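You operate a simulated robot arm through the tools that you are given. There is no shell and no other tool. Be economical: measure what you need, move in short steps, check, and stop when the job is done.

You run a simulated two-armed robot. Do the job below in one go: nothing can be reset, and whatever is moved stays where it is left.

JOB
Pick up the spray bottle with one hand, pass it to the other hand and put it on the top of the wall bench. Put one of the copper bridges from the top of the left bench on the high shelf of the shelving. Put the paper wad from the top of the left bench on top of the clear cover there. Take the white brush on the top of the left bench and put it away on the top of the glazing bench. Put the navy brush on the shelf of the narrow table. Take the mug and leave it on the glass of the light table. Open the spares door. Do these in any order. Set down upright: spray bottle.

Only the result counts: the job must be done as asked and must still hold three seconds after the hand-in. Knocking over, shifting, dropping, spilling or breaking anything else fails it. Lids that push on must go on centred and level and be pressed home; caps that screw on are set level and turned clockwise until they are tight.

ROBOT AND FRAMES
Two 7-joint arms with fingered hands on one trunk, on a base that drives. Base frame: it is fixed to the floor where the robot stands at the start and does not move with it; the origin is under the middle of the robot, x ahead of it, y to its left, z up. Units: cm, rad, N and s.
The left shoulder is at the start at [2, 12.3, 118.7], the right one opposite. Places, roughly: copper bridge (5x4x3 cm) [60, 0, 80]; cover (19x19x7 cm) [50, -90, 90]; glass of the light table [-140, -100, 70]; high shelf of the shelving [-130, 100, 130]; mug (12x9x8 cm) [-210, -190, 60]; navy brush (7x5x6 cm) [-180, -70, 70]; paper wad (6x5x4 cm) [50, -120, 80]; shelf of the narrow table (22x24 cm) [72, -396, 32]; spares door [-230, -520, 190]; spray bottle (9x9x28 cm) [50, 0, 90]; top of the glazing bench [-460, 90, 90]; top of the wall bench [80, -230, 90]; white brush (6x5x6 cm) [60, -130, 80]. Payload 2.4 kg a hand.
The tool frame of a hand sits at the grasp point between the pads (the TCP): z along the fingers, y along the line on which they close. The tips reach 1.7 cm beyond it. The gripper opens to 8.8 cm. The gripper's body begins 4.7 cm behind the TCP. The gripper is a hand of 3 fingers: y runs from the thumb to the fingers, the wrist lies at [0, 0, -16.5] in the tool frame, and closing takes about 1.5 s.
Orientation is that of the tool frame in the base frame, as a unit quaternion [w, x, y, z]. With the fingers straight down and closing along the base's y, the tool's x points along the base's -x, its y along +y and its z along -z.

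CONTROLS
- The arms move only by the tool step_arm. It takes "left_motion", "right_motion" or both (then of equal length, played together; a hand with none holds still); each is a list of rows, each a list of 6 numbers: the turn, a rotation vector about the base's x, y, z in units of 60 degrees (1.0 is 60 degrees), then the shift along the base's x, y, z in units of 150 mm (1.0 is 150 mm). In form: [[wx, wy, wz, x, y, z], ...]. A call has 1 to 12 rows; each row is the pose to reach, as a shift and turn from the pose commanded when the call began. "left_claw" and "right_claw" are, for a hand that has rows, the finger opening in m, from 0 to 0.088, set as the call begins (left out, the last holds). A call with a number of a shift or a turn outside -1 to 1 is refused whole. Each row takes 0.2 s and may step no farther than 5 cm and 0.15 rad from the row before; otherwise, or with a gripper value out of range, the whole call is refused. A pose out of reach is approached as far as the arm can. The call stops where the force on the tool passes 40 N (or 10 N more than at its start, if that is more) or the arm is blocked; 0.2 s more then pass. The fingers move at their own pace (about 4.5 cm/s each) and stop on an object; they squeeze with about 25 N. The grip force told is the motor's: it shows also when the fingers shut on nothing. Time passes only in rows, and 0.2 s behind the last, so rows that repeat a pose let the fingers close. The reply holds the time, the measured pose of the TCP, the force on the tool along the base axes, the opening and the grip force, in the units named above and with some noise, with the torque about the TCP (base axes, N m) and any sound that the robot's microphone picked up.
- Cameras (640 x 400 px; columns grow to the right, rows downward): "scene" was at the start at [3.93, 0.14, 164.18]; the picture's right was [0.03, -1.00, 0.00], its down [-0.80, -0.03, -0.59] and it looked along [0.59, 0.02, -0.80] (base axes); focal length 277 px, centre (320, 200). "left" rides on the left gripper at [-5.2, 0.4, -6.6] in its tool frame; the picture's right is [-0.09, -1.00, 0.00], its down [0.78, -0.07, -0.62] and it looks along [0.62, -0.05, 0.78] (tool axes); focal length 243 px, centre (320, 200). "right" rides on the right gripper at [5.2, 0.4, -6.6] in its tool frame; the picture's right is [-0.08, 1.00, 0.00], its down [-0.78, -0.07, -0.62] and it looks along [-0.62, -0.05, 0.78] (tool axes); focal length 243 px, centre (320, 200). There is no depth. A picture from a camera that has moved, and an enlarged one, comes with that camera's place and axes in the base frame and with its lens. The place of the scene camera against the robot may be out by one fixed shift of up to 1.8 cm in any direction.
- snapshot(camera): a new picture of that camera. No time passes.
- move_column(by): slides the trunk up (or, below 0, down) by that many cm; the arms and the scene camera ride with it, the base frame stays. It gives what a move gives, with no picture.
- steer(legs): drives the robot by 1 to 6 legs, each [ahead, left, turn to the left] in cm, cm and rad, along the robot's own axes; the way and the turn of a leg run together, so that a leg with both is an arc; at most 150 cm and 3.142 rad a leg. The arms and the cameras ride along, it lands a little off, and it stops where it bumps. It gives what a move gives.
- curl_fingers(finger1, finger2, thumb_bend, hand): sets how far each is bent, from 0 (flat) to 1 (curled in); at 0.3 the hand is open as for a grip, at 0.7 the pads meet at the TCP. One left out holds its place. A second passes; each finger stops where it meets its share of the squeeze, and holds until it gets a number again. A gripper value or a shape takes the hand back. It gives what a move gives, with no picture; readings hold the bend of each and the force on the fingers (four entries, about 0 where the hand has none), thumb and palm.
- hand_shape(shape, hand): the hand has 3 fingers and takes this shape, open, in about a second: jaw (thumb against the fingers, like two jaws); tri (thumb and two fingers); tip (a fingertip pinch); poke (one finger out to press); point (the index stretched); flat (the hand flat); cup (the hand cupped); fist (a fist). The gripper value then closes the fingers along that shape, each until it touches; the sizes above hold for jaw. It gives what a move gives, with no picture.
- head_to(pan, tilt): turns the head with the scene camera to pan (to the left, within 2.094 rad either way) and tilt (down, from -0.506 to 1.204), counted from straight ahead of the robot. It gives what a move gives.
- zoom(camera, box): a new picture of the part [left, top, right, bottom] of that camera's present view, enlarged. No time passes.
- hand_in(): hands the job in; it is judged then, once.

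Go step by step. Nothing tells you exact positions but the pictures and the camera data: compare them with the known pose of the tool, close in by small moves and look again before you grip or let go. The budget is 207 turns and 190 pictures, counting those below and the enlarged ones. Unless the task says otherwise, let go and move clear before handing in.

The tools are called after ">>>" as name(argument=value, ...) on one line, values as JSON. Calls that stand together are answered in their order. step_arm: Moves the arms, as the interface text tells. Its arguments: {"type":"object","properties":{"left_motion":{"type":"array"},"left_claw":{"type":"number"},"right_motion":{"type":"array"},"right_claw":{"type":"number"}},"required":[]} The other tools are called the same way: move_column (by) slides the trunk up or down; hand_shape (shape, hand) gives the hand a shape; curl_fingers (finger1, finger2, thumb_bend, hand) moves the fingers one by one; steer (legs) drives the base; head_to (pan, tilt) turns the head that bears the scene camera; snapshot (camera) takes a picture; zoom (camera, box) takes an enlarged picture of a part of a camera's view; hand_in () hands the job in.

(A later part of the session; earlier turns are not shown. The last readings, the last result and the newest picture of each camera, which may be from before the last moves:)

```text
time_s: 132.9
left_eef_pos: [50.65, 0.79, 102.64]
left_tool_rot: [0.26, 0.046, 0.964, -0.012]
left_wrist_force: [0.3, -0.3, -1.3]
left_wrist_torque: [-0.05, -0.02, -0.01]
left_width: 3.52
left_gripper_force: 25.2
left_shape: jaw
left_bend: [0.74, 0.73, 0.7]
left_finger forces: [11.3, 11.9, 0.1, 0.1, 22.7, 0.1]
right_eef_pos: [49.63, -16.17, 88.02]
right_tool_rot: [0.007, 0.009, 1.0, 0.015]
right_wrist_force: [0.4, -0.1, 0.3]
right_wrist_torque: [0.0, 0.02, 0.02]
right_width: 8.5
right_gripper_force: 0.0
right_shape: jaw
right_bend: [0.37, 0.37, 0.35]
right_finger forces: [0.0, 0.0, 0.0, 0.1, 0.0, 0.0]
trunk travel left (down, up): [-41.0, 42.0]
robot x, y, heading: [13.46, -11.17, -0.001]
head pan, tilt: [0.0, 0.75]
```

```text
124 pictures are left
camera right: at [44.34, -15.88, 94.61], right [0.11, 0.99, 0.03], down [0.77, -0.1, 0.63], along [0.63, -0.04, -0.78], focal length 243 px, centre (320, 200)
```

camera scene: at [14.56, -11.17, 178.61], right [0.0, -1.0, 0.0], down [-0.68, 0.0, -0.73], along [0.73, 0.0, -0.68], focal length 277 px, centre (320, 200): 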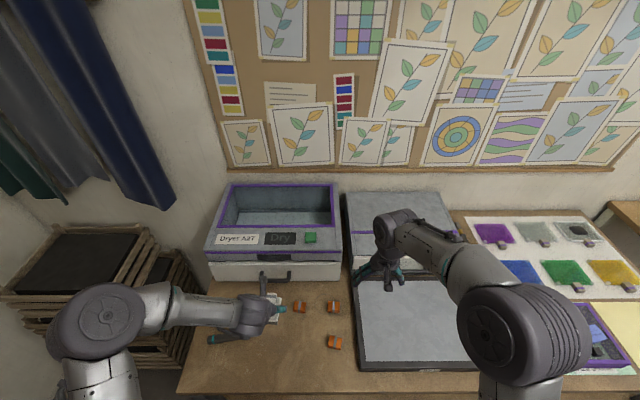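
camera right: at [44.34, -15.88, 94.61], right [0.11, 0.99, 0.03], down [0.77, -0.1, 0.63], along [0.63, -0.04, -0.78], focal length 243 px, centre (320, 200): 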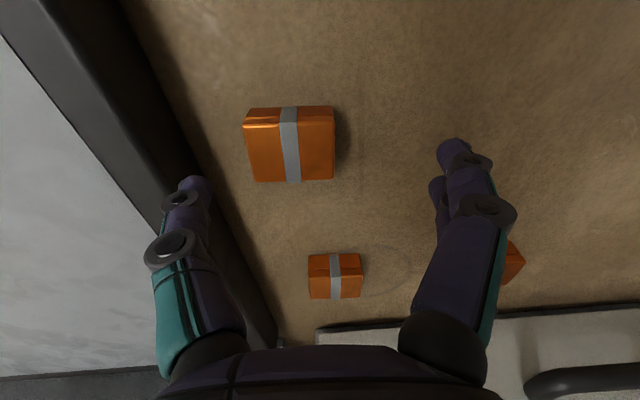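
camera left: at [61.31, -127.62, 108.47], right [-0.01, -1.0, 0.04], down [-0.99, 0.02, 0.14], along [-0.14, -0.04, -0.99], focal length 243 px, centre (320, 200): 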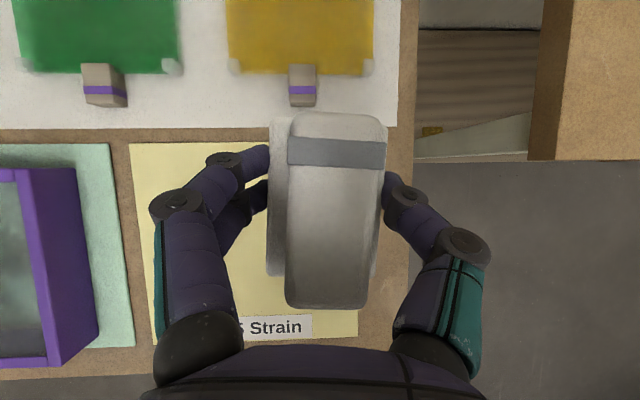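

It lies flat again at about [49.6,-17.5]. I recentre with a narrower opening and go down until the tips feel the bench, to grip as low as possible.

>>> step_arm(right_motion=[[0, 0, 0, 0, -0.09, 0], [0, 0, 0, 0, -0.09, 0], [0, 0, 0, 0, -0.09, 0], [0, 0, 0, 0, -0.09, -0.1], [0, 0, 0, 0, -0.09, -0.2], [0, 0, 0, 0, -0.09, -0.26], [0, 0, 0, 0, -0.09, -0.28], [0, 0, 0, 0, -0.09, -0.28]], right_claw=0.062)

>>> step_arm(right_motion=[[0, 0, 0, 0, 0, -0.015], [0, 0, 0, 0, 0, -0.03], [0, 0, 0, 0, 0, -0.03]])

>>> snapshot(camera="right")

```text
time_s: 134.7
left_eef_pos: [50.51, 0.75, 102.64]
left_tool_rot: [0.26, 0.047, 0.964, -0.012]
left_wrist_force: [0.0, 0.5, -0.2]
left_wrist_torque: [0.0, -0.01, 0.03]
left_width: 3.51
left_gripper_force: 24.2
left_shape: jaw
left_bend: [0.74, 0.73, 0.7]
left_finger forces: [11.3, 11.9, 0.0, 0.0, 22.8, 0.1]
right_eef_pos: [49.71, -17.74, 83.91]
right_tool_rot: [0.007, 0.011, 1.0, 0.016]
right_wrist_force: [0.0, -0.4, 0.0]
right_wrist_torque: [0.0, -0.03, -0.01]
right_width: 6.23
right_gripper_force: 0.0
right_shape: jaw
right_bend: [0.66, 0.66, 0.63]
right_finger forces: [0.0, 0.0, 0.0, 0.1, 0.0, 0.0]
trunk travel left (down, up): [-41.0, 42.0]
robot x, y, heading: [13.4, -11.01, -0.002]
head pan, tilt: [0.0, 0.75]
```

```text
time_s: 135.5
left_eef_pos: [50.42, 0.81, 102.7]
left_tool_rot: [0.261, 0.046, 0.964, -0.012]
left_wrist_force: [0.4, 0.4, -1.1]
left_wrist_torque: [-0.01, -0.01, 0.01]
left_width: 3.51
left_gripper_force: 25.7
left_shape: jaw
left_bend: [0.74, 0.73, 0.7]
left_finger forces: [11.4, 11.9, 0.0, 0.2, 22.7, 0.0]
right_eef_pos: [49.7, -17.5, 83.62]
right_tool_rot: [0.01, 0.011, 1.0, 0.016]
right_wrist_force: [3.8, 3.5, 33.6]
right_wrist_torque: [-1.13, 0.06, 0.13]
right_width: 6.1
right_gripper_force: 0.0
right_shape: jaw
right_bend: [0.67, 0.66, 0.68]
right_finger forces: [2.9, 0.4, 0.0, 0.0, 30.8, 0.0]
trunk travel left (down, up): [-41.0, 42.0]
robot x, y, heading: [13.77, -11.33, -0.001]
head pan, tilt: [0.0, 0.75]
```

```text
123 pictures are left
camera right: at [44.42, -17.17, 90.11], right [0.1, 0.99, 0.03], down [0.77, -0.1, 0.63], along [0.63, -0.04, -0.77], focal length 243 px, centre (320, 200)
```

right: 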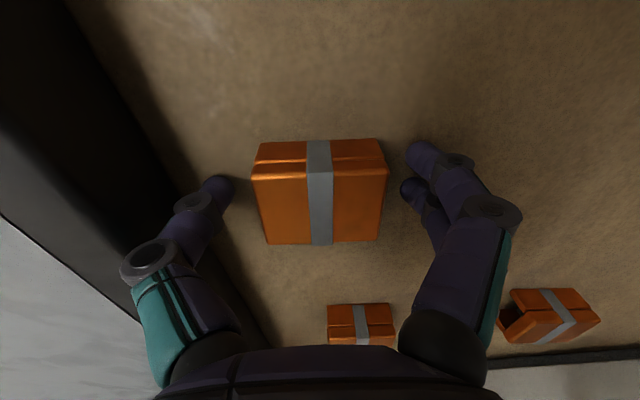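

Bench felt at TCP z≈83.7 (bench z≈82). I raise 3 mm and close again, checking.

>>> step_arm(right_motion=[[0, 0, 0, 0, 0, 0.02], [0, 0, 0, 0, 0, 0.035], [0, 0, 0, 0, 0, 0.035]])

>>> step_arm(right_motion=[[0, 0, 0, 0, 0, 0], [0, 0, 0, 0, 0, 0], [0, 0, 0, 0, 0, 0], [0, 0, 0, 0, 0, 0]], right_claw=0.038)

>>> snapshot(camera="right")

```text
time_s: 136.3
left_eef_pos: [50.54, 0.82, 102.62]
left_tool_rot: [0.261, 0.046, 0.964, -0.012]
left_wrist_force: [0.4, -0.3, -0.6]
left_wrist_torque: [0.01, -0.01, 0.04]
left_width: 3.51
left_gripper_force: 25.2
left_shape: jaw
left_bend: [0.74, 0.73, 0.7]
left_finger forces: [11.3, 12.0, 0.1, 0.1, 22.9, 0.0]
right_eef_pos: [49.73, -17.54, 83.91]
right_tool_rot: [0.006, 0.01, 1.0, 0.015]
right_wrist_force: [-1.2, 0.3, -0.9]
right_wrist_torque: [-0.01, 0.0, -0.02]
right_width: 6.23
right_gripper_force: 0.1
right_shape: jaw
right_bend: [0.67, 0.66, 0.63]
right_finger forces: [0.1, 0.0, 0.1, 0.1, 0.1, 0.0]
trunk travel left (down, up): [-41.0, 42.0]
robot x, y, heading: [13.62, -11.43, -0.002]
head pan, tilt: [0.0, 0.75]
```

```text
time_s: 137.3
left_eef_pos: [50.5, 0.84, 102.54]
left_tool_rot: [0.26, 0.046, 0.965, -0.012]
left_wrist_force: [0.2, -0.2, -0.6]
left_wrist_torque: [-0.01, 0.04, 0.02]
left_width: 3.54
left_gripper_force: 25.1
left_shape: jaw
left_bend: [0.74, 0.73, 0.7]
left_finger forces: [11.4, 11.9, 0.0, 0.0, 22.7, 0.1]
right_eef_pos: [49.79, -17.49, 83.92]
right_tool_rot: [0.007, 0.01, 1.0, 0.016]
right_wrist_force: [0.2, -0.1, 0.5]
right_wrist_torque: [-0.01, -0.03, 0.01]
right_width: 3.91
right_gripper_force: 0.2
right_shape: jaw
right_bend: [0.73, 0.73, 0.7]
right_finger forces: [0.2, 0.0, 0.1, 0.0, 0.1, 0.0]
trunk travel left (down, up): [-41.0, 42.0]
robot x, y, heading: [13.5, -11.2, -0.0]
head pan, tilt: [0.0, 0.75]
```

```text
122 pictures are left
camera right: at [44.51, -17.18, 90.48], right [0.11, 0.99, 0.03], down [0.77, -0.1, 0.63], along [0.63, -0.04, -0.78], focal length 243 px, centre (320, 200)
```

right: 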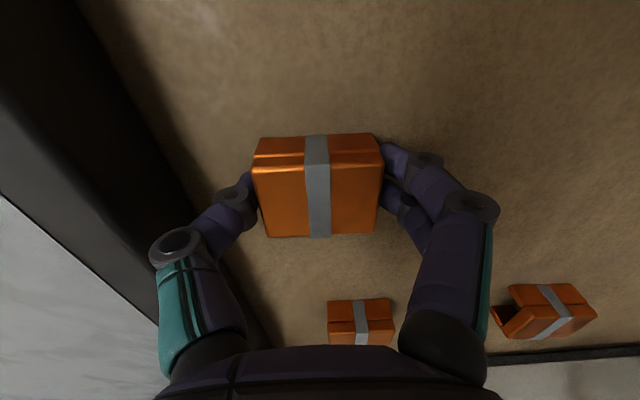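

The bridge is an arch: its y-faces are open underneath, so the tips slid in. I raise, turn the hand by 90° and grip it along x on its solid faces.

>>> step_arm(right_motion=[[0, 0, 0, 0, 0, 0], [0, 0, 0, 0, 0, 0], [0, 0, 0, 0, 0, 0], [0, 0, 0, 0, 0, 0.2], [0, 0, 0.14, 0, 0, 0.45], [0, 0, 0.28, 0, 0, 0.5], [0, 0, 0.42, 0, 0, 0.5], [0, 0, 0.56, 0, 0, 0.5], [0, 0, 0.7, 0, 0, 0.5], [0, 0, 0.8, 0, 0, 0.5]], right_claw=0.085)

>>> step_arm(right_motion=[[0, 0, 0.14, 0, 0, 0], [0, 0, 0.28, 0, 0, 0], [0, 0, 0.42, 0, 0, 0], [0, 0, 0.56, 0, 0, 0], [0, 0, 0.68, 0, 0, 0], [0, 0, 0.68, 0, 0, 0]])

>>> snapshot(camera="right")

```text
time_s: 139.5
left_eef_pos: [50.51, 0.79, 102.53]
left_tool_rot: [0.26, 0.046, 0.964, -0.013]
left_wrist_force: [-0.8, 0.3, -0.4]
left_wrist_torque: [0.01, 0.02, 0.0]
left_width: 3.54
left_gripper_force: 25.3
left_shape: jaw
left_bend: [0.74, 0.73, 0.7]
left_finger forces: [11.3, 11.8, 0.1, 0.0, 22.8, 0.0]
right_eef_pos: [49.79, -17.58, 91.44]
right_tool_rot: [0.001, -0.398, 0.917, 0.017]
right_wrist_force: [-0.4, -0.5, -0.7]
right_wrist_torque: [0.02, -0.01, 0.02]
right_width: 8.46
right_gripper_force: 0.0
right_shape: jaw
right_bend: [0.37, 0.37, 0.35]
right_finger forces: [0.1, 0.1, 0.1, 0.0, 0.0, 0.0]
trunk travel left (down, up): [-41.0, 42.0]
robot x, y, heading: [13.53, -11.27, -0.005]
head pan, tilt: [0.0, 0.75]
```

```text
time_s: 140.9
left_eef_pos: [50.4, 0.78, 102.52]
left_tool_rot: [0.26, 0.046, 0.964, -0.012]
left_wrist_force: [0.2, -0.8, 0.2]
left_wrist_torque: [0.04, 0.01, -0.01]
left_width: 3.51
left_gripper_force: 24.8
left_shape: jaw
left_bend: [0.74, 0.73, 0.7]
left_finger forces: [11.4, 11.9, 0.0, 0.1, 22.8, 0.0]
right_eef_pos: [49.7, -17.6, 91.49]
right_tool_rot: [-0.006, -0.693, 0.72, 0.017]
right_wrist_force: [0.4, 0.4, 0.0]
right_wrist_torque: [0.02, 0.05, 0.0]
right_width: 8.5
right_gripper_force: 0.0
right_shape: jaw
right_bend: [0.37, 0.37, 0.35]
right_finger forces: [0.0, 0.0, 0.1, 0.0, 0.0, 0.1]
trunk travel left (down, up): [-41.0, 42.0]
robot x, y, heading: [13.78, -11.14, -0.002]
head pan, tilt: [0.0, 0.75]
```

```text
121 pictures are left
camera right: at [49.33, -22.85, 97.93], right [-0.99, 0.12, 0.03], down [0.12, 0.77, 0.63], along [0.05, 0.63, -0.78], focal length 243 px, centre (320, 200)
```

right: 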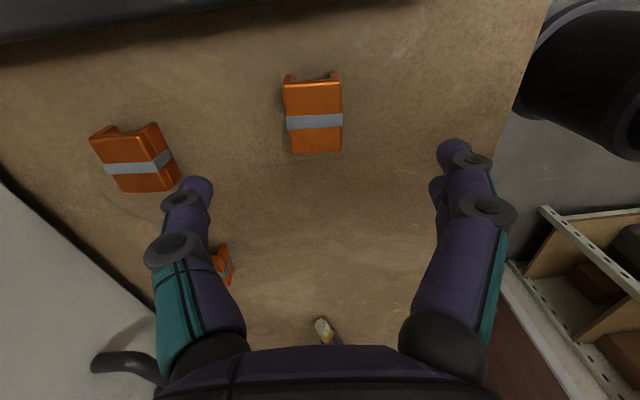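

Now the legs face the fingers. It is centred; I lower and close.

>>> step_arm(right_motion=[[0, 0, 0, 0, 0, -0.15], [0, 0, 0, 0, 0, -0.3], [0, 0, 0, 0, 0, -0.42], [0, 0, 0, 0, 0, -0.49], [0, 0, 0, 0, 0, -0.49]], right_claw=0.07)

>>> step_arm(right_motion=[[0, 0, 0, 0, 0, 0], [0, 0, 0, 0, 0, 0], [0, 0, 0, 0, 0, 0], [0, 0, 0, 0, 0, 0], [0, 0, 0, 0, 0, 0], [0, 0, 0, 0, 0, 0]], right_claw=0.0)

>>> snapshot(camera="right")

```text
time_s: 142.1
left_eef_pos: [50.58, 0.79, 102.73]
left_tool_rot: [0.261, 0.046, 0.964, -0.012]
left_wrist_force: [0.2, 0.1, -0.7]
left_wrist_torque: [0.0, 0.03, 0.03]
left_width: 3.52
left_gripper_force: 24.8
left_shape: jaw
left_bend: [0.74, 0.73, 0.7]
left_finger forces: [11.3, 11.8, 0.0, 0.0, 22.9, 0.0]
right_eef_pos: [49.64, -17.63, 84.17]
right_tool_rot: [-0.006, -0.692, 0.721, 0.017]
right_wrist_force: [0.5, -0.4, 0.5]
right_wrist_torque: [0.01, 0.0, -0.01]
right_width: 7.03
right_gripper_force: 0.2
right_shape: jaw
right_bend: [0.59, 0.59, 0.55]
right_finger forces: [0.0, 0.0, 0.0, 0.0, 0.0, 0.1]
trunk travel left (down, up): [-41.0, 42.0]
robot x, y, heading: [13.29, -11.04, -0.002]
head pan, tilt: [0.0, 0.75]
```

```text
time_s: 143.5
left_eef_pos: [50.61, 0.73, 102.67]
left_tool_rot: [0.26, 0.046, 0.964, -0.013]
left_wrist_force: [0.0, -1.1, -0.2]
left_wrist_torque: [0.0, 0.02, 0.02]
left_width: 3.5
left_gripper_force: 25.2
left_shape: jaw
left_bend: [0.74, 0.73, 0.7]
left_finger forces: [11.3, 11.9, 0.0, 0.0, 22.8, 0.1]
right_eef_pos: [49.69, -17.53, 84.17]
right_tool_rot: [-0.006, -0.692, 0.721, 0.016]
right_wrist_force: [0.2, -0.2, 0.2]
right_wrist_torque: [-0.02, 0.0, 0.06]
right_width: 2.59
right_gripper_force: 25.4
right_shape: jaw
right_bend: [0.74, 0.73, 0.7]
right_finger forces: [11.3, 11.4, 0.0, 0.0, 22.7, 0.1]
trunk travel left (down, up): [-41.0, 42.0]
robot x, y, heading: [13.61, -10.95, -0.002]
head pan, tilt: [0.0, 0.75]
```

```text
120 pictures are left
camera right: at [49.27, -22.89, 90.69], right [-0.99, 0.13, 0.03], down [0.12, 0.77, 0.63], along [0.05, 0.63, -0.78], focal length 243 px, centre (320, 200)
```

right: 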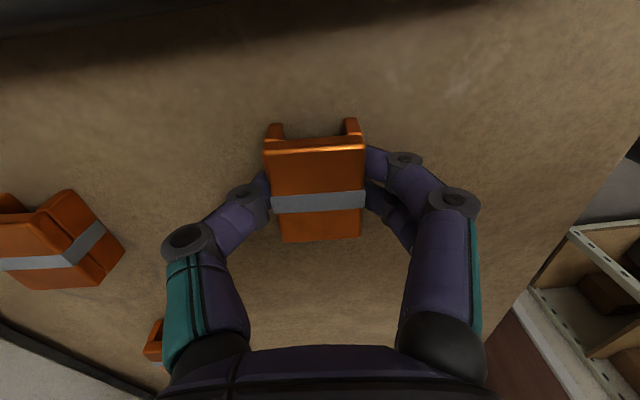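

Gripped properly at 2.6 cm. I lift, raise the trunk, and drive to face the shelving.

>>> step_arm(right_motion=[[0, 0, 0, 0, 0, 0.1], [0, 0, 0, 0, 0, 0.3], [0, 0, 0, 0, 0, 0.6], [0, 0, 0, -0.1, 0, 0.9], [0, 0, 0, -0.2, 0, 1.0], [0, 0, 0, -0.2, 0, 1.0]])

>>> move_column(by=22)

>>> steer(legs=[[-50, 0, 0], [0, 0, 1.571], [25, 45, 0]])

>>> head_to(pan=0, tilt=0.5)

>>> snapshot(camera="scene")

```text
time_s: 144.9
left_eef_pos: [50.53, 0.76, 102.69]
left_tool_rot: [0.26, 0.046, 0.964, -0.013]
left_wrist_force: [-0.6, 0.1, -0.8]
left_wrist_torque: [0.0, 0.02, 0.02]
left_width: 3.48
left_gripper_force: 25.3
left_shape: jaw
left_bend: [0.74, 0.73, 0.7]
left_finger forces: [11.3, 12.0, 0.0, 0.1, 22.8, 0.0]
right_eef_pos: [46.73, -17.59, 99.42]
right_tool_rot: [-0.006, -0.693, 0.721, 0.016]
right_wrist_force: [-0.2, -0.6, -1.0]
right_wrist_torque: [0.01, 0.0, 0.07]
right_width: 2.57
right_gripper_force: 24.5
right_shape: jaw
right_bend: [0.74, 0.73, 0.7]
right_finger forces: [11.4, 11.5, 0.0, 0.0, 22.8, 0.0]
trunk travel left (down, up): [-41.0, 42.0]
robot x, y, heading: [13.38, -11.28, -0.001]
head pan, tilt: [0.0, 0.75]
```

```text
time_s: 147.2
left_eef_pos: [50.61, 0.85, 124.58]
left_tool_rot: [0.26, 0.046, 0.964, -0.012]
left_wrist_force: [0.5, -0.1, -0.5]
left_wrist_torque: [0.03, 0.03, -0.01]
left_width: 3.5
left_gripper_force: 25.0
left_shape: jaw
left_bend: [0.74, 0.73, 0.7]
left_finger forces: [11.3, 11.9, 0.0, 0.0, 22.8, 0.0]
right_eef_pos: [46.68, -17.69, 121.46]
right_tool_rot: [-0.006, -0.692, 0.721, 0.016]
right_wrist_force: [-0.5, -0.4, -1.0]
right_wrist_torque: [0.02, -0.01, 0.0]
right_width: 2.57
right_gripper_force: 25.5
right_shape: jaw
right_bend: [0.74, 0.73, 0.7]
right_finger forces: [11.3, 11.5, 0.1, 0.0, 22.6, 0.1]
trunk travel left (down, up): [-63.0, 20.0]
robot x, y, heading: [13.54, -11.07, -0.004]
head pan, tilt: [0.0, 0.75]
```

```text
time_s: 156.7
left_eef_pos: [-93.65, 51.61, 124.7]
left_tool_rot: [0.193, -0.653, 0.711, 0.176]
left_wrist_force: [-0.3, 0.1, -0.6]
left_wrist_torque: [-0.05, 0.01, -0.01]
left_width: 3.52
left_gripper_force: 24.5
left_shape: jaw
left_bend: [0.74, 0.73, 0.7]
left_finger forces: [11.3, 12.0, 0.0, 0.1, 22.8, 0.0]
right_eef_pos: [-75.12, 47.97, 121.37]
right_tool_rot: [0.015, 1.0, -0.015, -0.007]
right_wrist_force: [0.1, -0.5, -0.6]
right_wrist_torque: [0.01, 0.0, 0.01]
right_width: 2.53
right_gripper_force: 24.8
right_shape: jaw
right_bend: [0.74, 0.73, 0.7]
right_finger forces: [11.2, 11.4, 0.0, 0.0, 22.5, 0.0]
trunk travel left (down, up): [-63.0, 20.0]
robot x, y, heading: [-81.38, 14.89, 1.575]
head pan, tilt: [0.0, 0.75]
```

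```text
time_s: 157.4
left_eef_pos: [-93.54, 51.58, 124.67]
left_tool_rot: [0.192, -0.653, 0.711, 0.177]
left_wrist_force: [-0.2, -0.3, -1.2]
left_wrist_torque: [0.02, -0.02, 0.03]
left_width: 3.49
left_gripper_force: 24.8
left_shape: jaw
left_bend: [0.74, 0.73, 0.7]
left_finger forces: [11.4, 11.9, 0.0, 0.0, 22.8, 0.0]
right_eef_pos: [-75.13, 47.94, 121.45]
right_tool_rot: [0.016, 1.0, -0.016, -0.007]
right_wrist_force: [-0.1, 0.2, -0.6]
right_wrist_torque: [0.02, -0.05, -0.01]
right_width: 2.56
right_gripper_force: 24.9
right_shape: jaw
right_bend: [0.74, 0.73, 0.7]
right_finger forces: [11.1, 11.4, 0.0, 0.1, 22.6, 0.0]
trunk travel left (down, up): [-63.0, 20.0]
robot x, y, heading: [-81.59, 14.65, 1.577]
head pan, tilt: [0.0, 0.499]
```

```text
119 pictures are left
camera scene: at [-82.85, 21.73, 190.8], right [1.0, 0.01, 0.0], down [0.0, -0.48, -0.88], along [-0.01, 0.88, -0.48], focal length 277 px, centre (320, 200)
```

scene: 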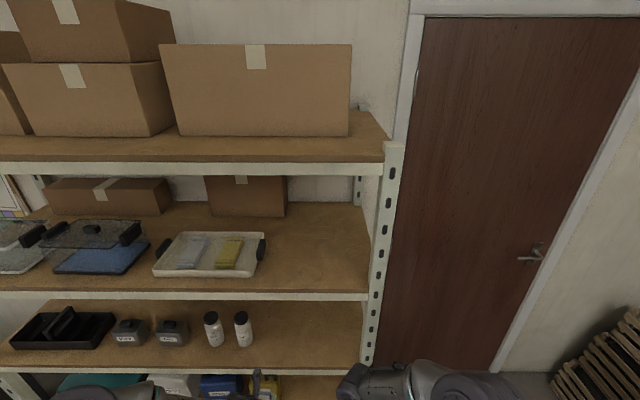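

The free area on the high shelf (z≈130.4) is around [-84,86], right of the tray. I tuck the left arm sideways, raise the trunk and come closer.

>>> step_arm(left_motion=[[0, 0, 0, -0.15, -0.1, -0.15], [0, 0, 0, -0.3, -0.25, -0.3], [0, 0, 0, -0.5, -0.4, -0.45], [0, 0, 0, -0.7, -0.6, -0.6], [0, 0, 0, -0.87, -0.8, -0.71], [0, 0, 0, -0.87, -0.8, -0.71]])

>>> move_column(by=16)

>>> step_arm(right_motion=[[0, 0, 0, 0, 0, 0.1], [0, 0, 0, 0, 0, 0.2], [0, 0, 0, 0, 0, 0.2]])

>>> steer(legs=[[0, 9, 0], [26, 0, 0]])

>>> snapshot(camera="scene")

>>> snapshot(camera="right")

```text
time_s: 158.8
left_eef_pos: [-107.18, 39.95, 113.85]
left_tool_rot: [0.192, -0.654, 0.711, 0.177]
left_wrist_force: [-0.2, 0.2, -0.9]
left_wrist_torque: [-0.01, 0.01, -0.02]
left_width: 3.48
left_gripper_force: 24.7
left_shape: jaw
left_bend: [0.74, 0.73, 0.7]
left_finger forces: [11.3, 11.9, 0.0, 0.0, 22.7, 0.0]
right_eef_pos: [-75.07, 47.99, 121.49]
right_tool_rot: [0.016, 1.0, -0.015, -0.008]
right_wrist_force: [-0.6, 0.2, -1.1]
right_wrist_torque: [0.0, 0.01, -0.02]
right_width: 2.56
right_gripper_force: 24.5
right_shape: jaw
right_bend: [0.74, 0.73, 0.7]
right_finger forces: [11.2, 11.4, 0.0, 0.1, 22.6, 0.1]
trunk travel left (down, up): [-63.0, 20.0]
robot x, y, heading: [-81.69, 15.01, 1.578]
head pan, tilt: [0.0, 0.499]
```

```text
time_s: 160.7
left_eef_pos: [-107.23, 39.92, 129.79]
left_tool_rot: [0.192, -0.653, 0.711, 0.176]
left_wrist_force: [0.1, 0.6, -1.5]
left_wrist_torque: [0.01, 0.0, 0.02]
left_width: 3.5
left_gripper_force: 24.5
left_shape: jaw
left_bend: [0.74, 0.73, 0.7]
left_finger forces: [11.3, 12.0, 0.0, 0.0, 22.7, 0.0]
right_eef_pos: [-75.11, 47.98, 137.45]
right_tool_rot: [0.016, 1.0, -0.016, -0.007]
right_wrist_force: [0.1, 0.5, -0.9]
right_wrist_torque: [0.04, -0.05, 0.0]
right_width: 2.56
right_gripper_force: 25.2
right_shape: jaw
right_bend: [0.74, 0.73, 0.7]
right_finger forces: [11.3, 11.3, 0.0, 0.0, 22.7, 0.0]
trunk travel left (down, up): [-79.0, 4.0]
robot x, y, heading: [-81.55, 14.55, 1.582]
head pan, tilt: [0.0, 0.499]
```

```text
time_s: 161.5
left_eef_pos: [-107.22, 39.99, 129.95]
left_tool_rot: [0.192, -0.653, 0.711, 0.177]
left_wrist_force: [0.3, 0.7, -0.7]
left_wrist_torque: [-0.01, -0.01, 0.02]
left_width: 3.5
left_gripper_force: 25.2
left_shape: jaw
left_bend: [0.74, 0.73, 0.7]
left_finger forces: [11.2, 11.9, 0.0, 0.1, 22.7, 0.0]
right_eef_pos: [-74.95, 47.88, 140.43]
right_tool_rot: [0.017, 1.0, -0.016, -0.007]
right_wrist_force: [0.6, 0.4, -0.8]
right_wrist_torque: [0.0, -0.05, -0.02]
right_width: 2.54
right_gripper_force: 25.0
right_shape: jaw
right_bend: [0.74, 0.73, 0.7]
right_finger forces: [11.3, 11.4, 0.0, 0.1, 22.8, 0.0]
trunk travel left (down, up): [-79.0, 4.0]
robot x, y, heading: [-81.25, 14.61, 1.576]
head pan, tilt: [0.0, 0.499]
```

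```text
time_s: 164.0
left_eef_pos: [-116.58, 65.46, 129.88]
left_tool_rot: [0.192, -0.653, 0.711, 0.177]
left_wrist_force: [0.9, -0.8, -0.8]
left_wrist_torque: [0.0, 0.02, 0.01]
left_width: 3.49
left_gripper_force: 24.7
left_shape: jaw
left_bend: [0.74, 0.73, 0.7]
left_finger forces: [11.4, 11.9, 0.0, 0.1, 22.6, 0.0]
right_eef_pos: [-84.39, 73.35, 140.41]
right_tool_rot: [0.015, 1.0, -0.014, -0.007]
right_wrist_force: [0.4, -0.1, -0.8]
right_wrist_torque: [0.01, 0.01, -0.02]
right_width: 2.55
right_gripper_force: 24.4
right_shape: jaw
right_bend: [0.74, 0.73, 0.7]
right_finger forces: [11.3, 11.4, 0.1, 0.0, 22.7, 0.0]
trunk travel left (down, up): [-79.0, 4.0]
robot x, y, heading: [-90.72, 40.42, 1.581]
head pan, tilt: [0.0, 0.499]
```

```text
118 pictures are left
camera scene: at [-92.08, 47.21, 206.82], right [1.0, 0.01, 0.0], down [0.01, -0.48, -0.88], along [-0.01, 0.88, -0.48], focal length 277 px, centre (320, 200)
```

scene: 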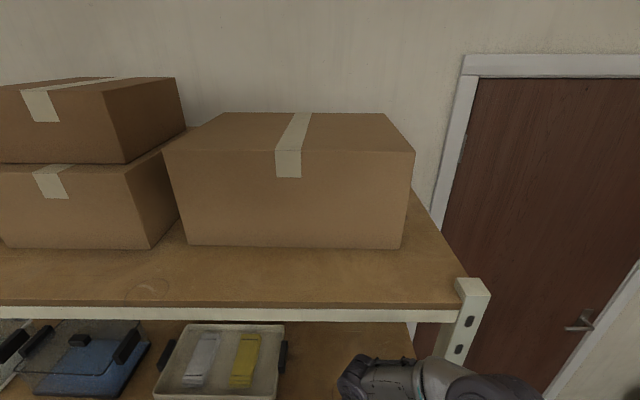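

```text
117 pictures are left
camera right: at [-78.98, 72.89, 146.95], right [-0.11, -0.99, 0.03], down [-0.77, 0.11, 0.63], along [-0.63, 0.05, -0.78], focal length 243 px, centre (320, 200)
```

right: 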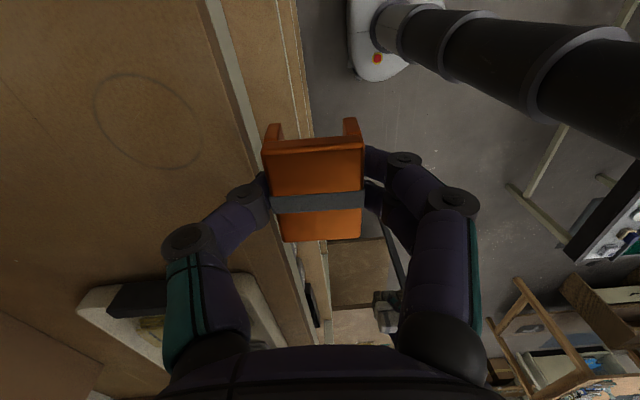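

The hand is beside the shelf's free area. I drive 4 cm in and move the right hand forward over the shelf.

>>> steer(legs=[[4, 0, 0]])

>>> step_arm(right_motion=[[0, 0, 0, 0, 0.15, 0], [0, 0, 0, 0, 0.3, 0], [0, 0, 0, 0, 0.45, 0], [0, 0, 0, 0, 0.56, 0], [0, 0, 0, 0, 0.56, -0.2], [0, 0, 0, 0, 0.56, -0.35], [0, 0, 0, 0, 0.56, -0.42], [0, 0, 0, 0, 0.56, -0.42]])

>>> snapshot(camera="right")

```text
time_s: 164.9
left_eef_pos: [-116.59, 69.0, 130.09]
left_tool_rot: [0.194, -0.654, 0.71, 0.178]
left_wrist_force: [0.4, -1.5, -1.0]
left_wrist_torque: [-0.01, 0.0, 0.02]
left_width: 3.48
left_gripper_force: 25.1
left_shape: jaw
left_bend: [0.74, 0.73, 0.7]
left_finger forces: [11.2, 11.9, 0.1, 0.0, 22.7, 0.0]
right_eef_pos: [-84.4, 76.87, 140.57]
right_tool_rot: [0.014, 1.0, -0.015, -0.008]
right_wrist_force: [-0.3, 0.3, -0.8]
right_wrist_torque: [0.0, -0.02, 0.0]
right_width: 2.55
right_gripper_force: 25.2
right_shape: jaw
right_bend: [0.74, 0.73, 0.7]
right_finger forces: [11.3, 11.5, 0.0, 0.0, 22.8, 0.1]
trunk travel left (down, up): [-79.0, 4.0]
robot x, y, heading: [-90.46, 44.47, 1.583]
head pan, tilt: [0.0, 0.499]
```

```text
time_s: 166.7
left_eef_pos: [-116.51, 69.54, 129.9]
left_tool_rot: [0.191, -0.655, 0.709, 0.177]
left_wrist_force: [0.8, 0.4, -0.8]
left_wrist_torque: [0.0, 0.0, 0.01]
left_width: 3.48
left_gripper_force: 24.9
left_shape: jaw
left_bend: [0.74, 0.73, 0.7]
left_finger forces: [11.3, 11.9, 0.0, 0.0, 22.7, 0.1]
right_eef_pos: [-84.38, 85.96, 134.15]
right_tool_rot: [0.017, 1.0, -0.014, -0.008]
right_wrist_force: [-0.6, 0.0, -1.3]
right_wrist_torque: [0.01, 0.02, 0.02]
right_width: 2.55
right_gripper_force: 25.1
right_shape: jaw
right_bend: [0.74, 0.73, 0.7]
right_finger forces: [11.2, 11.3, 0.1, 0.0, 22.6, 0.0]
trunk travel left (down, up): [-79.0, 4.0]
robot x, y, heading: [-90.8, 44.23, 1.58]
head pan, tilt: [0.0, 0.499]
```

```text
116 pictures are left
camera right: at [-79.08, 85.39, 140.67], right [-0.11, -0.99, 0.03], down [-0.77, 0.11, 0.63], along [-0.63, 0.04, -0.78], focal length 243 px, centre (320, 200)
```

right: 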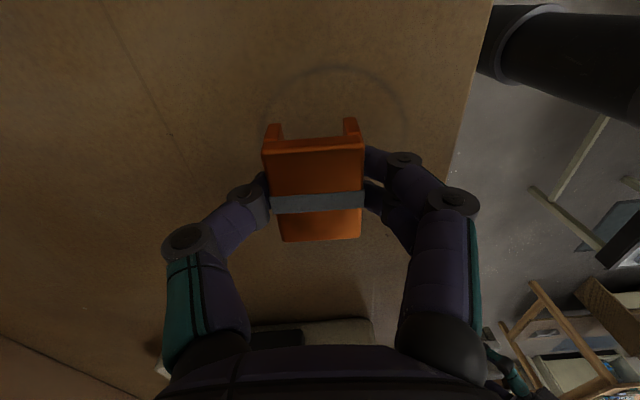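

Over the shelf. I lower to contact in small steps.

>>> step_arm(right_motion=[[0, 0, 0, 0, 0, -0.04], [0, 0, 0, 0, 0, -0.07], [0, 0, 0, 0, 0, -0.07]])

>>> step_arm(right_motion=[[0, 0, 0, 0, 0, -0.025], [0, 0, 0, 0, 0, -0.025]])

>>> step_arm(right_motion=[[0, 0, 0, 0, 0, -0.025], [0, 0, 0, 0, 0, -0.025]])

```text
time_s: 167.5
left_eef_pos: [-116.51, 69.47, 129.92]
left_tool_rot: [0.192, -0.654, 0.71, 0.176]
left_wrist_force: [0.4, -0.3, -1.0]
left_wrist_torque: [-0.01, 0.01, 0.0]
left_width: 3.5
left_gripper_force: 24.6
left_shape: jaw
left_bend: [0.74, 0.73, 0.7]
left_finger forces: [11.2, 11.9, 0.0, 0.0, 22.7, 0.1]
right_eef_pos: [-84.4, 85.79, 132.99]
right_tool_rot: [0.016, 1.0, -0.015, -0.008]
right_wrist_force: [1.0, -1.0, -0.2]
right_wrist_torque: [0.03, 0.01, -0.04]
right_width: 2.53
right_gripper_force: 25.1
right_shape: jaw
right_bend: [0.74, 0.73, 0.7]
right_finger forces: [11.2, 11.3, 0.1, 0.1, 22.6, 0.1]
trunk travel left (down, up): [-79.0, 4.0]
robot x, y, heading: [-90.53, 44.19, 1.582]
head pan, tilt: [0.0, 0.499]
```

```text
time_s: 168.1
left_eef_pos: [-116.5, 69.38, 129.88]
left_tool_rot: [0.192, -0.654, 0.71, 0.177]
left_wrist_force: [0.2, -1.2, -0.6]
left_wrist_torque: [0.02, -0.03, 0.0]
left_width: 3.47
left_gripper_force: 24.8
left_shape: jaw
left_bend: [0.74, 0.73, 0.7]
left_finger forces: [11.2, 11.9, 0.0, 0.0, 22.7, 0.1]
right_eef_pos: [-84.37, 85.8, 132.65]
right_tool_rot: [0.016, 1.0, -0.014, -0.008]
right_wrist_force: [0.4, -0.4, -0.8]
right_wrist_torque: [0.01, 0.01, -0.01]
right_width: 2.54
right_gripper_force: 24.4
right_shape: jaw
right_bend: [0.74, 0.73, 0.7]
right_finger forces: [11.2, 11.4, 0.0, 0.0, 22.7, 0.1]
trunk travel left (down, up): [-79.0, 4.0]
robot x, y, heading: [-90.58, 44.46, 1.581]
head pan, tilt: [0.0, 0.499]
```

```text
time_s: 168.7
left_eef_pos: [-116.5, 69.44, 129.92]
left_tool_rot: [0.191, -0.654, 0.71, 0.177]
left_wrist_force: [-1.0, -0.5, -0.8]
left_wrist_torque: [-0.01, -0.02, 0.01]
left_width: 3.46
left_gripper_force: 25.3
left_shape: jaw
left_bend: [0.74, 0.73, 0.7]
left_finger forces: [11.2, 11.8, 0.0, 0.0, 22.6, 0.0]
right_eef_pos: [-84.35, 85.75, 132.24]
right_tool_rot: [0.016, 1.0, -0.013, -0.007]
right_wrist_force: [0.5, -0.4, -1.5]
right_wrist_torque: [0.01, 0.0, 0.03]
right_width: 2.54
right_gripper_force: 24.7
right_shape: jaw
right_bend: [0.74, 0.73, 0.7]
right_finger forces: [11.2, 11.3, 0.0, 0.0, 22.6, 0.1]
trunk travel left (down, up): [-79.0, 4.0]
robot x, y, heading: [-90.48, 44.56, 1.583]
head pan, tilt: [0.0, 0.499]
```

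>>> step_arm(right_motion=[[0, 0, 0, 0, 0, -0.025], [0, 0, 0, 0, 0, -0.025]])

>>> step_arm(right_motion=[[0, 0, 0, 0, 0, -0.025], [0, 0, 0, 0, 0, -0.025]])

>>> step_arm(right_motion=[[0, 0, 0, 0, 0, -0.025], [0, 0, 0, 0, 0, -0.025]])

>>> snapshot(camera="right")

```text
time_s: 169.3
left_eef_pos: [-116.48, 69.36, 130.02]
left_tool_rot: [0.192, -0.654, 0.71, 0.178]
left_wrist_force: [0.5, -0.8, -0.8]
left_wrist_torque: [0.0, 0.01, -0.01]
left_width: 3.46
left_gripper_force: 25.7
left_shape: jaw
left_bend: [0.74, 0.73, 0.7]
left_finger forces: [11.3, 11.9, 0.0, 0.1, 22.7, 0.0]
right_eef_pos: [-84.56, 85.75, 132.05]
right_tool_rot: [0.015, 1.0, -0.013, -0.007]
right_wrist_force: [0.5, 3.0, 16.7]
right_wrist_torque: [0.05, -0.01, 0.03]
right_width: 2.6
right_gripper_force: 25.3
right_shape: jaw
right_bend: [0.74, 0.74, 0.7]
right_finger forces: [12.6, 12.7, 0.1, 0.1, 27.8, 0.0]
trunk travel left (down, up): [-79.0, 4.0]
robot x, y, heading: [-90.63, 43.97, 1.581]
head pan, tilt: [0.0, 0.499]
```

```text
time_s: 170.0
left_eef_pos: [-116.52, 69.3, 129.92]
left_tool_rot: [0.192, -0.654, 0.71, 0.177]
left_wrist_force: [0.2, 0.0, -1.1]
left_wrist_torque: [0.01, -0.02, 0.01]
left_width: 3.49
left_gripper_force: 25.5
left_shape: jaw
left_bend: [0.74, 0.73, 0.7]
left_finger forces: [11.2, 11.9, 0.0, 0.0, 22.7, 0.0]
right_eef_pos: [-84.37, 85.81, 131.73]
right_tool_rot: [0.011, 1.0, -0.015, -0.009]
right_wrist_force: [1.5, -2.9, 23.4]
right_wrist_torque: [-0.05, 0.02, 0.01]
right_width: 2.95
right_gripper_force: 25.4
right_shape: jaw
right_bend: [0.75, 0.75, 0.72]
right_finger forces: [14.2, 14.5, 0.1, 0.0, 26.0, 0.0]
trunk travel left (down, up): [-79.0, 4.0]
robot x, y, heading: [-90.45, 44.02, 1.582]
head pan, tilt: [0.0, 0.499]
stopped in row 2 (right hand): the force on the tool passed its limit at 41 N (the readings are from after the stop); the commanded pose is now the measured one
```

```text
time_s: 170.4
left_eef_pos: [-116.6, 69.13, 130.04]
left_tool_rot: [0.192, -0.654, 0.71, 0.178]
left_wrist_force: [-0.2, 0.3, -1.1]
left_wrist_torque: [0.03, -0.01, -0.02]
left_width: 3.47
left_gripper_force: 24.4
left_shape: jaw
left_bend: [0.74, 0.73, 0.7]
left_finger forces: [11.2, 12.0, 0.0, 0.0, 22.7, 0.1]
right_eef_pos: [-84.46, 85.95, 131.79]
right_tool_rot: [0.008, 1.0, -0.015, -0.009]
right_wrist_force: [1.4, -7.5, 25.3]
right_wrist_torque: [-0.17, 0.04, -0.02]
right_width: 2.91
right_gripper_force: 25.0
right_shape: jaw
right_bend: [0.75, 0.75, 0.73]
right_finger forces: [15.5, 15.6, 0.0, 0.1, 24.9, 0.0]
trunk travel left (down, up): [-79.0, 4.0]
robot x, y, heading: [-90.52, 44.38, 1.58]
head pan, tilt: [0.0, 0.499]
stopped in row 2 (right hand): the force on the tool passed its limit at 44 N (the readings are from after the stop); the commanded pose is now the measured one
```

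```text
115 pictures are left
camera right: at [-79.07, 85.33, 138.24], right [-0.11, -0.99, 0.02], down [-0.77, 0.1, 0.63], along [-0.63, 0.06, -0.77], focal length 243 px, centre (320, 200)
```

right: 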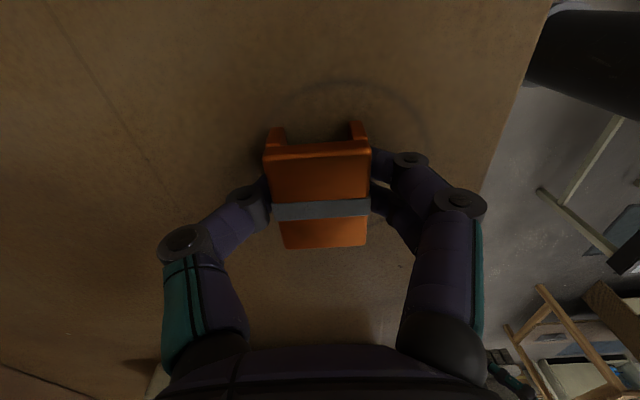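

The bridge is on the shelf. I ease up, open and withdraw upward then back.

>>> step_arm(right_motion=[[0, 0, 0, 0, 0, 0.02], [0, 0, 0, 0, 0, 0.02]])

>>> step_arm(right_motion=[[0, 0, 0, 0, 0, 0], [0, 0, 0, 0, 0, 0], [0, 0, 0, 0, 0, 0], [0, 0, 0, 0, 0, 0], [0, 0, 0, 0, 0, 0.1], [0, 0, 0, 0, 0, 0.3], [0, 0, 0, 0, 0, 0.5], [0, 0, 0, 0, -0.2, 0.5], [0, 0, 0, 0, -0.4, 0.5], [0, 0, 0, 0, -0.6, 0.5]], right_claw=0.07)

>>> snapshot(camera="right")

```text
time_s: 171.0
left_eef_pos: [-116.6, 69.34, 129.96]
left_tool_rot: [0.192, -0.654, 0.71, 0.178]
left_wrist_force: [0.0, 0.1, -1.3]
left_wrist_torque: [0.01, 0.01, 0.0]
left_width: 3.47
left_gripper_force: 24.9
left_shape: jaw
left_bend: [0.74, 0.73, 0.7]
left_finger forces: [11.2, 11.8, 0.0, 0.0, 22.7, 0.0]
right_eef_pos: [-84.43, 85.98, 131.88]
right_tool_rot: [0.01, 1.0, -0.015, -0.009]
right_wrist_force: [1.7, -2.5, 10.7]
right_wrist_torque: [-0.07, 0.01, -0.01]
right_width: 2.84
right_gripper_force: 25.0
right_shape: jaw
right_bend: [0.75, 0.75, 0.72]
right_finger forces: [13.5, 13.5, 0.0, 0.1, 24.0, 0.1]
trunk travel left (down, up): [-79.0, 4.0]
robot x, y, heading: [-90.6, 44.28, 1.581]
head pan, tilt: [0.0, 0.499]
```

```text
time_s: 173.2
left_eef_pos: [-116.6, 69.52, 129.82]
left_tool_rot: [0.192, -0.655, 0.709, 0.177]
left_wrist_force: [-0.5, 0.3, -0.7]
left_wrist_torque: [-0.01, 0.04, -0.01]
left_width: 3.51
left_gripper_force: 25.0
left_shape: jaw
left_bend: [0.74, 0.73, 0.7]
left_finger forces: [11.2, 11.9, 0.1, 0.0, 22.7, 0.1]
right_eef_pos: [-84.4, 77.11, 139.23]
right_tool_rot: [0.009, 1.0, -0.016, -0.009]
right_wrist_force: [0.6, -0.3, -0.3]
right_wrist_torque: [-0.01, -0.03, 0.01]
right_width: 6.99
right_gripper_force: 0.1
right_shape: jaw
right_bend: [0.6, 0.6, 0.56]
right_finger forces: [0.0, 0.0, 0.0, 0.0, 0.0, 0.1]
trunk travel left (down, up): [-79.0, 4.0]
robot x, y, heading: [-90.59, 43.77, 1.585]
head pan, tilt: [0.0, 0.499]
```

```text
114 pictures are left
camera right: at [-79.02, 76.59, 145.79], right [-0.12, -0.99, 0.02], down [-0.77, 0.1, 0.63], along [-0.63, 0.06, -0.77], focal length 243 px, centre (320, 200)
```

right: 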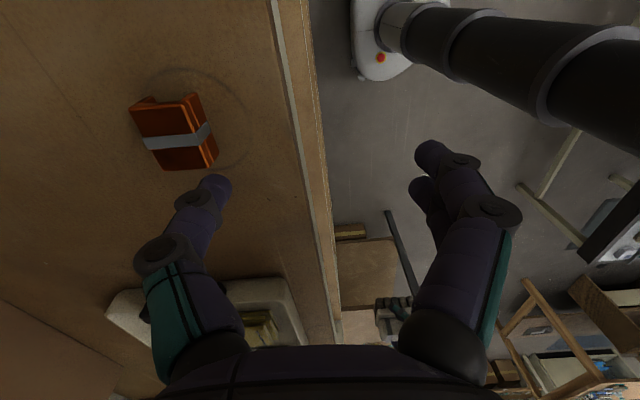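

The bridge lies on the high shelf. Now I back away and turn to face -x to see the way to the glazing bench.

>>> steer(legs=[[-27, 0, 0], [0, 0, 1.56]])

>>> move_column(by=-14)

>>> head_to(pan=0, tilt=0.4)

>>> snapshot(camera="scene")

>>> head_to(pan=1.0, tilt=0.5)

>>> snapshot(camera="scene")

```text
time_s: 178.8
left_eef_pos: [-116.35, -7.87, 129.88]
left_tool_rot: [-0.014, 0.964, -0.053, -0.26]
left_wrist_force: [-0.6, 1.3, -0.3]
left_wrist_torque: [0.03, -0.01, -0.04]
left_width: 3.44
left_gripper_force: 25.2
left_shape: jaw
left_bend: [0.74, 0.73, 0.7]
left_finger forces: [11.2, 11.9, 0.1, 0.0, 22.6, 0.0]
right_eef_pos: [-123.12, 24.5, 139.23]
right_tool_rot: [0.013, 0.728, 0.685, 0.001]
right_wrist_force: [0.0, -0.4, 0.0]
right_wrist_torque: [0.03, -0.01, -0.02]
right_width: 7.01
right_gripper_force: 0.1
right_shape: jaw
right_bend: [0.6, 0.6, 0.56]
right_finger forces: [0.1, 0.1, 0.0, 0.0, 0.0, 0.1]
trunk travel left (down, up): [-79.0, 4.0]
robot x, y, heading: [-90.3, 17.0, 3.125]
head pan, tilt: [0.0, 0.499]
```

```text
time_s: 180.5
left_eef_pos: [-116.24, -7.8, 115.98]
left_tool_rot: [-0.014, 0.964, -0.054, -0.26]
left_wrist_force: [0.0, 1.1, -0.1]
left_wrist_torque: [-0.02, 0.03, -0.02]
left_width: 3.46
left_gripper_force: 25.4
left_shape: jaw
left_bend: [0.74, 0.73, 0.7]
left_finger forces: [11.2, 11.8, 0.0, 0.1, 22.6, 0.1]
right_eef_pos: [-123.03, 24.6, 125.26]
right_tool_rot: [0.013, 0.728, 0.686, 0.001]
right_wrist_force: [0.0, 0.5, 0.3]
right_wrist_torque: [0.02, 0.02, -0.01]
right_width: 6.98
right_gripper_force: 0.1
right_shape: jaw
right_bend: [0.6, 0.6, 0.56]
right_finger forces: [0.0, 0.0, 0.1, 0.0, 0.1, 0.0]
trunk travel left (down, up): [-65.0, 18.0]
robot x, y, heading: [-90.4, 17.43, 3.124]
head pan, tilt: [0.0, 0.499]
```

```text
time_s: 181.2
left_eef_pos: [-116.25, -7.75, 115.98]
left_tool_rot: [-0.014, 0.964, -0.052, -0.261]
left_wrist_force: [-0.8, 0.6, -0.7]
left_wrist_torque: [0.0, 0.01, -0.02]
left_width: 3.46
left_gripper_force: 25.0
left_shape: jaw
left_bend: [0.74, 0.73, 0.7]
left_finger forces: [11.2, 11.7, 0.0, 0.0, 22.7, 0.1]
right_eef_pos: [-123.08, 24.55, 125.32]
right_tool_rot: [0.014, 0.728, 0.686, -0.001]
right_wrist_force: [-0.5, -0.3, -0.6]
right_wrist_torque: [-0.01, -0.03, 0.02]
right_width: 6.97
right_gripper_force: 0.1
right_shape: jaw
right_bend: [0.6, 0.6, 0.56]
right_finger forces: [0.0, 0.1, 0.1, 0.0, 0.0, 0.0]
trunk travel left (down, up): [-65.0, 18.0]
robot x, y, heading: [-90.4, 17.29, 3.126]
head pan, tilt: [0.0, 0.4]
```

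```text
113 pictures are left
camera scene: at [-99.07, 17.42, 193.72], right [0.02, 1.0, 0.0], down [0.39, -0.01, -0.92], along [-0.92, 0.02, -0.39], focal length 277 px, centre (320, 200)
```

scene: 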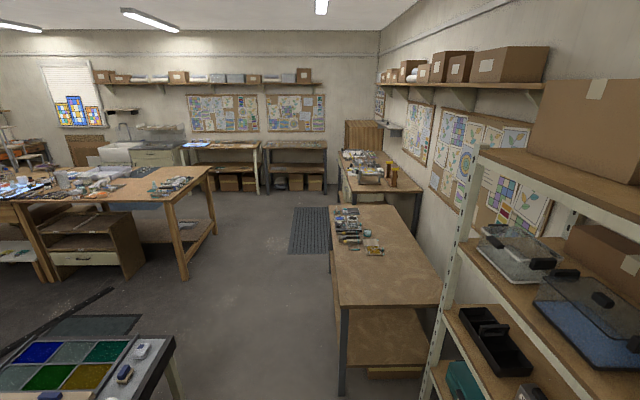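

```text
time_s: 182.5
left_eef_pos: [-116.27, -7.63, 116.01]
left_tool_rot: [-0.014, 0.964, -0.052, -0.261]
left_wrist_force: [0.5, 0.0, -1.4]
left_wrist_torque: [-0.03, -0.01, -0.01]
left_width: 3.46
left_gripper_force: 25.2
left_shape: jaw
left_bend: [0.74, 0.73, 0.7]
left_finger forces: [11.1, 11.8, 0.1, 0.1, 22.6, 0.0]
right_eef_pos: [-123.0, 24.55, 125.32]
right_tool_rot: [0.013, 0.728, 0.685, 0.0]
right_wrist_force: [-0.2, -0.1, 0.1]
right_wrist_torque: [0.0, -0.01, -0.01]
right_width: 6.98
right_gripper_force: 0.0
right_shape: jaw
right_bend: [0.6, 0.6, 0.56]
right_finger forces: [0.0, 0.1, 0.0, 0.1, 0.0, 0.0]
trunk travel left (down, up): [-65.0, 18.0]
robot x, y, heading: [-90.17, 17.47, 3.128]
head pan, tilt: [1.0, 0.499]
```

```text
112 pictures are left
camera scene: at [-94.87, 9.69, 192.81], right [-0.83, 0.56, 0.0], down [0.27, 0.4, -0.88], along [-0.49, -0.73, -0.48], focal length 277 px, centre (320, 200)
```

scene: 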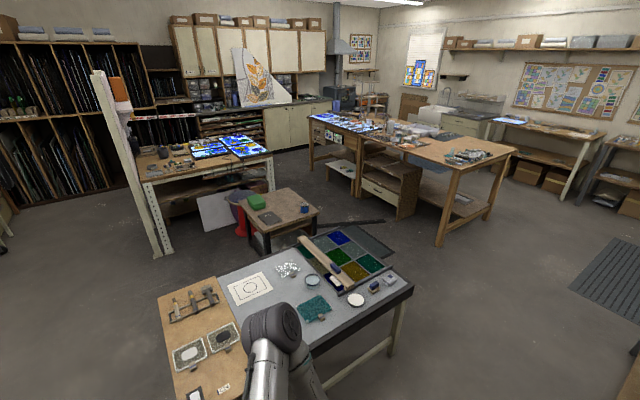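

The bench along the right wall spanning x≈-360…-550, y≈50…120 is the glazing bench. I drive down the aisle at y≈-12 to x≈-420 and face it.

>>> steer(legs=[[0, 29, 0.015], [110, 0, 0], [110, 0, 0], [110, 0, 0], [0, 0, -1.571]])

>>> head_to(pan=0, tilt=0.6)

>>> snapshot(camera="scene")

```text
time_s: 203.8
left_eef_pos: [-442.06, 23.64, 115.94]
left_tool_rot: [0.195, -0.642, 0.721, 0.173]
left_wrist_force: [0.2, -0.3, -0.8]
left_wrist_torque: [0.04, 0.01, -0.01]
left_width: 3.43
left_gripper_force: 25.8
left_shape: jaw
left_bend: [0.74, 0.73, 0.7]
left_finger forces: [11.2, 11.7, 0.0, 0.0, 22.5, 0.1]
right_eef_pos: [-409.66, 30.33, 125.23]
right_tool_rot: [0.009, 0.999, -0.033, -0.009]
right_wrist_force: [0.4, 0.2, -0.6]
right_wrist_torque: [0.01, -0.04, 0.0]
right_width: 6.97
right_gripper_force: 0.0
right_shape: jaw
right_bend: [0.6, 0.6, 0.56]
right_finger forces: [0.1, 0.0, 0.0, 0.0, 0.0, 0.0]
trunk travel left (down, up): [-65.0, 18.0]
robot x, y, heading: [-416.84, -2.64, 1.548]
head pan, tilt: [1.0, 0.499]
```

```text
time_s: 205.1
left_eef_pos: [-442.11, 23.64, 116.03]
left_tool_rot: [0.194, -0.642, 0.721, 0.173]
left_wrist_force: [0.8, -0.8, 0.6]
left_wrist_torque: [0.03, 0.02, 0.0]
left_width: 3.44
left_gripper_force: 24.8
left_shape: jaw
left_bend: [0.74, 0.73, 0.7]
left_finger forces: [11.1, 11.6, 0.0, 0.0, 22.5, 0.0]
right_eef_pos: [-409.62, 30.37, 125.22]
right_tool_rot: [0.009, 0.999, -0.032, -0.009]
right_wrist_force: [0.1, 0.0, 0.1]
right_wrist_torque: [0.01, 0.0, 0.03]
right_width: 6.98
right_gripper_force: 0.2
right_shape: jaw
right_bend: [0.6, 0.6, 0.56]
right_finger forces: [0.0, 0.1, 0.0, 0.0, 0.0, 0.0]
trunk travel left (down, up): [-65.0, 18.0]
robot x, y, heading: [-416.75, -1.88, 1.548]
head pan, tilt: [0.0, 0.6]
```

```text
111 pictures are left
camera scene: at [-418.3, 4.34, 191.9], right [1.0, -0.02, 0.0], down [-0.01, -0.56, -0.82], along [0.02, 0.82, -0.57], focal length 277 px, centre (320, 200)
```

scene: 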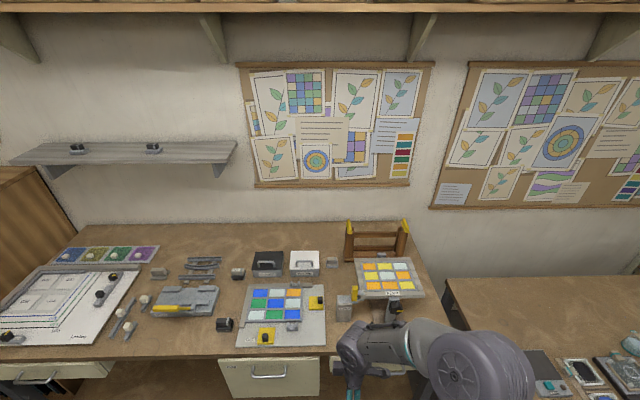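

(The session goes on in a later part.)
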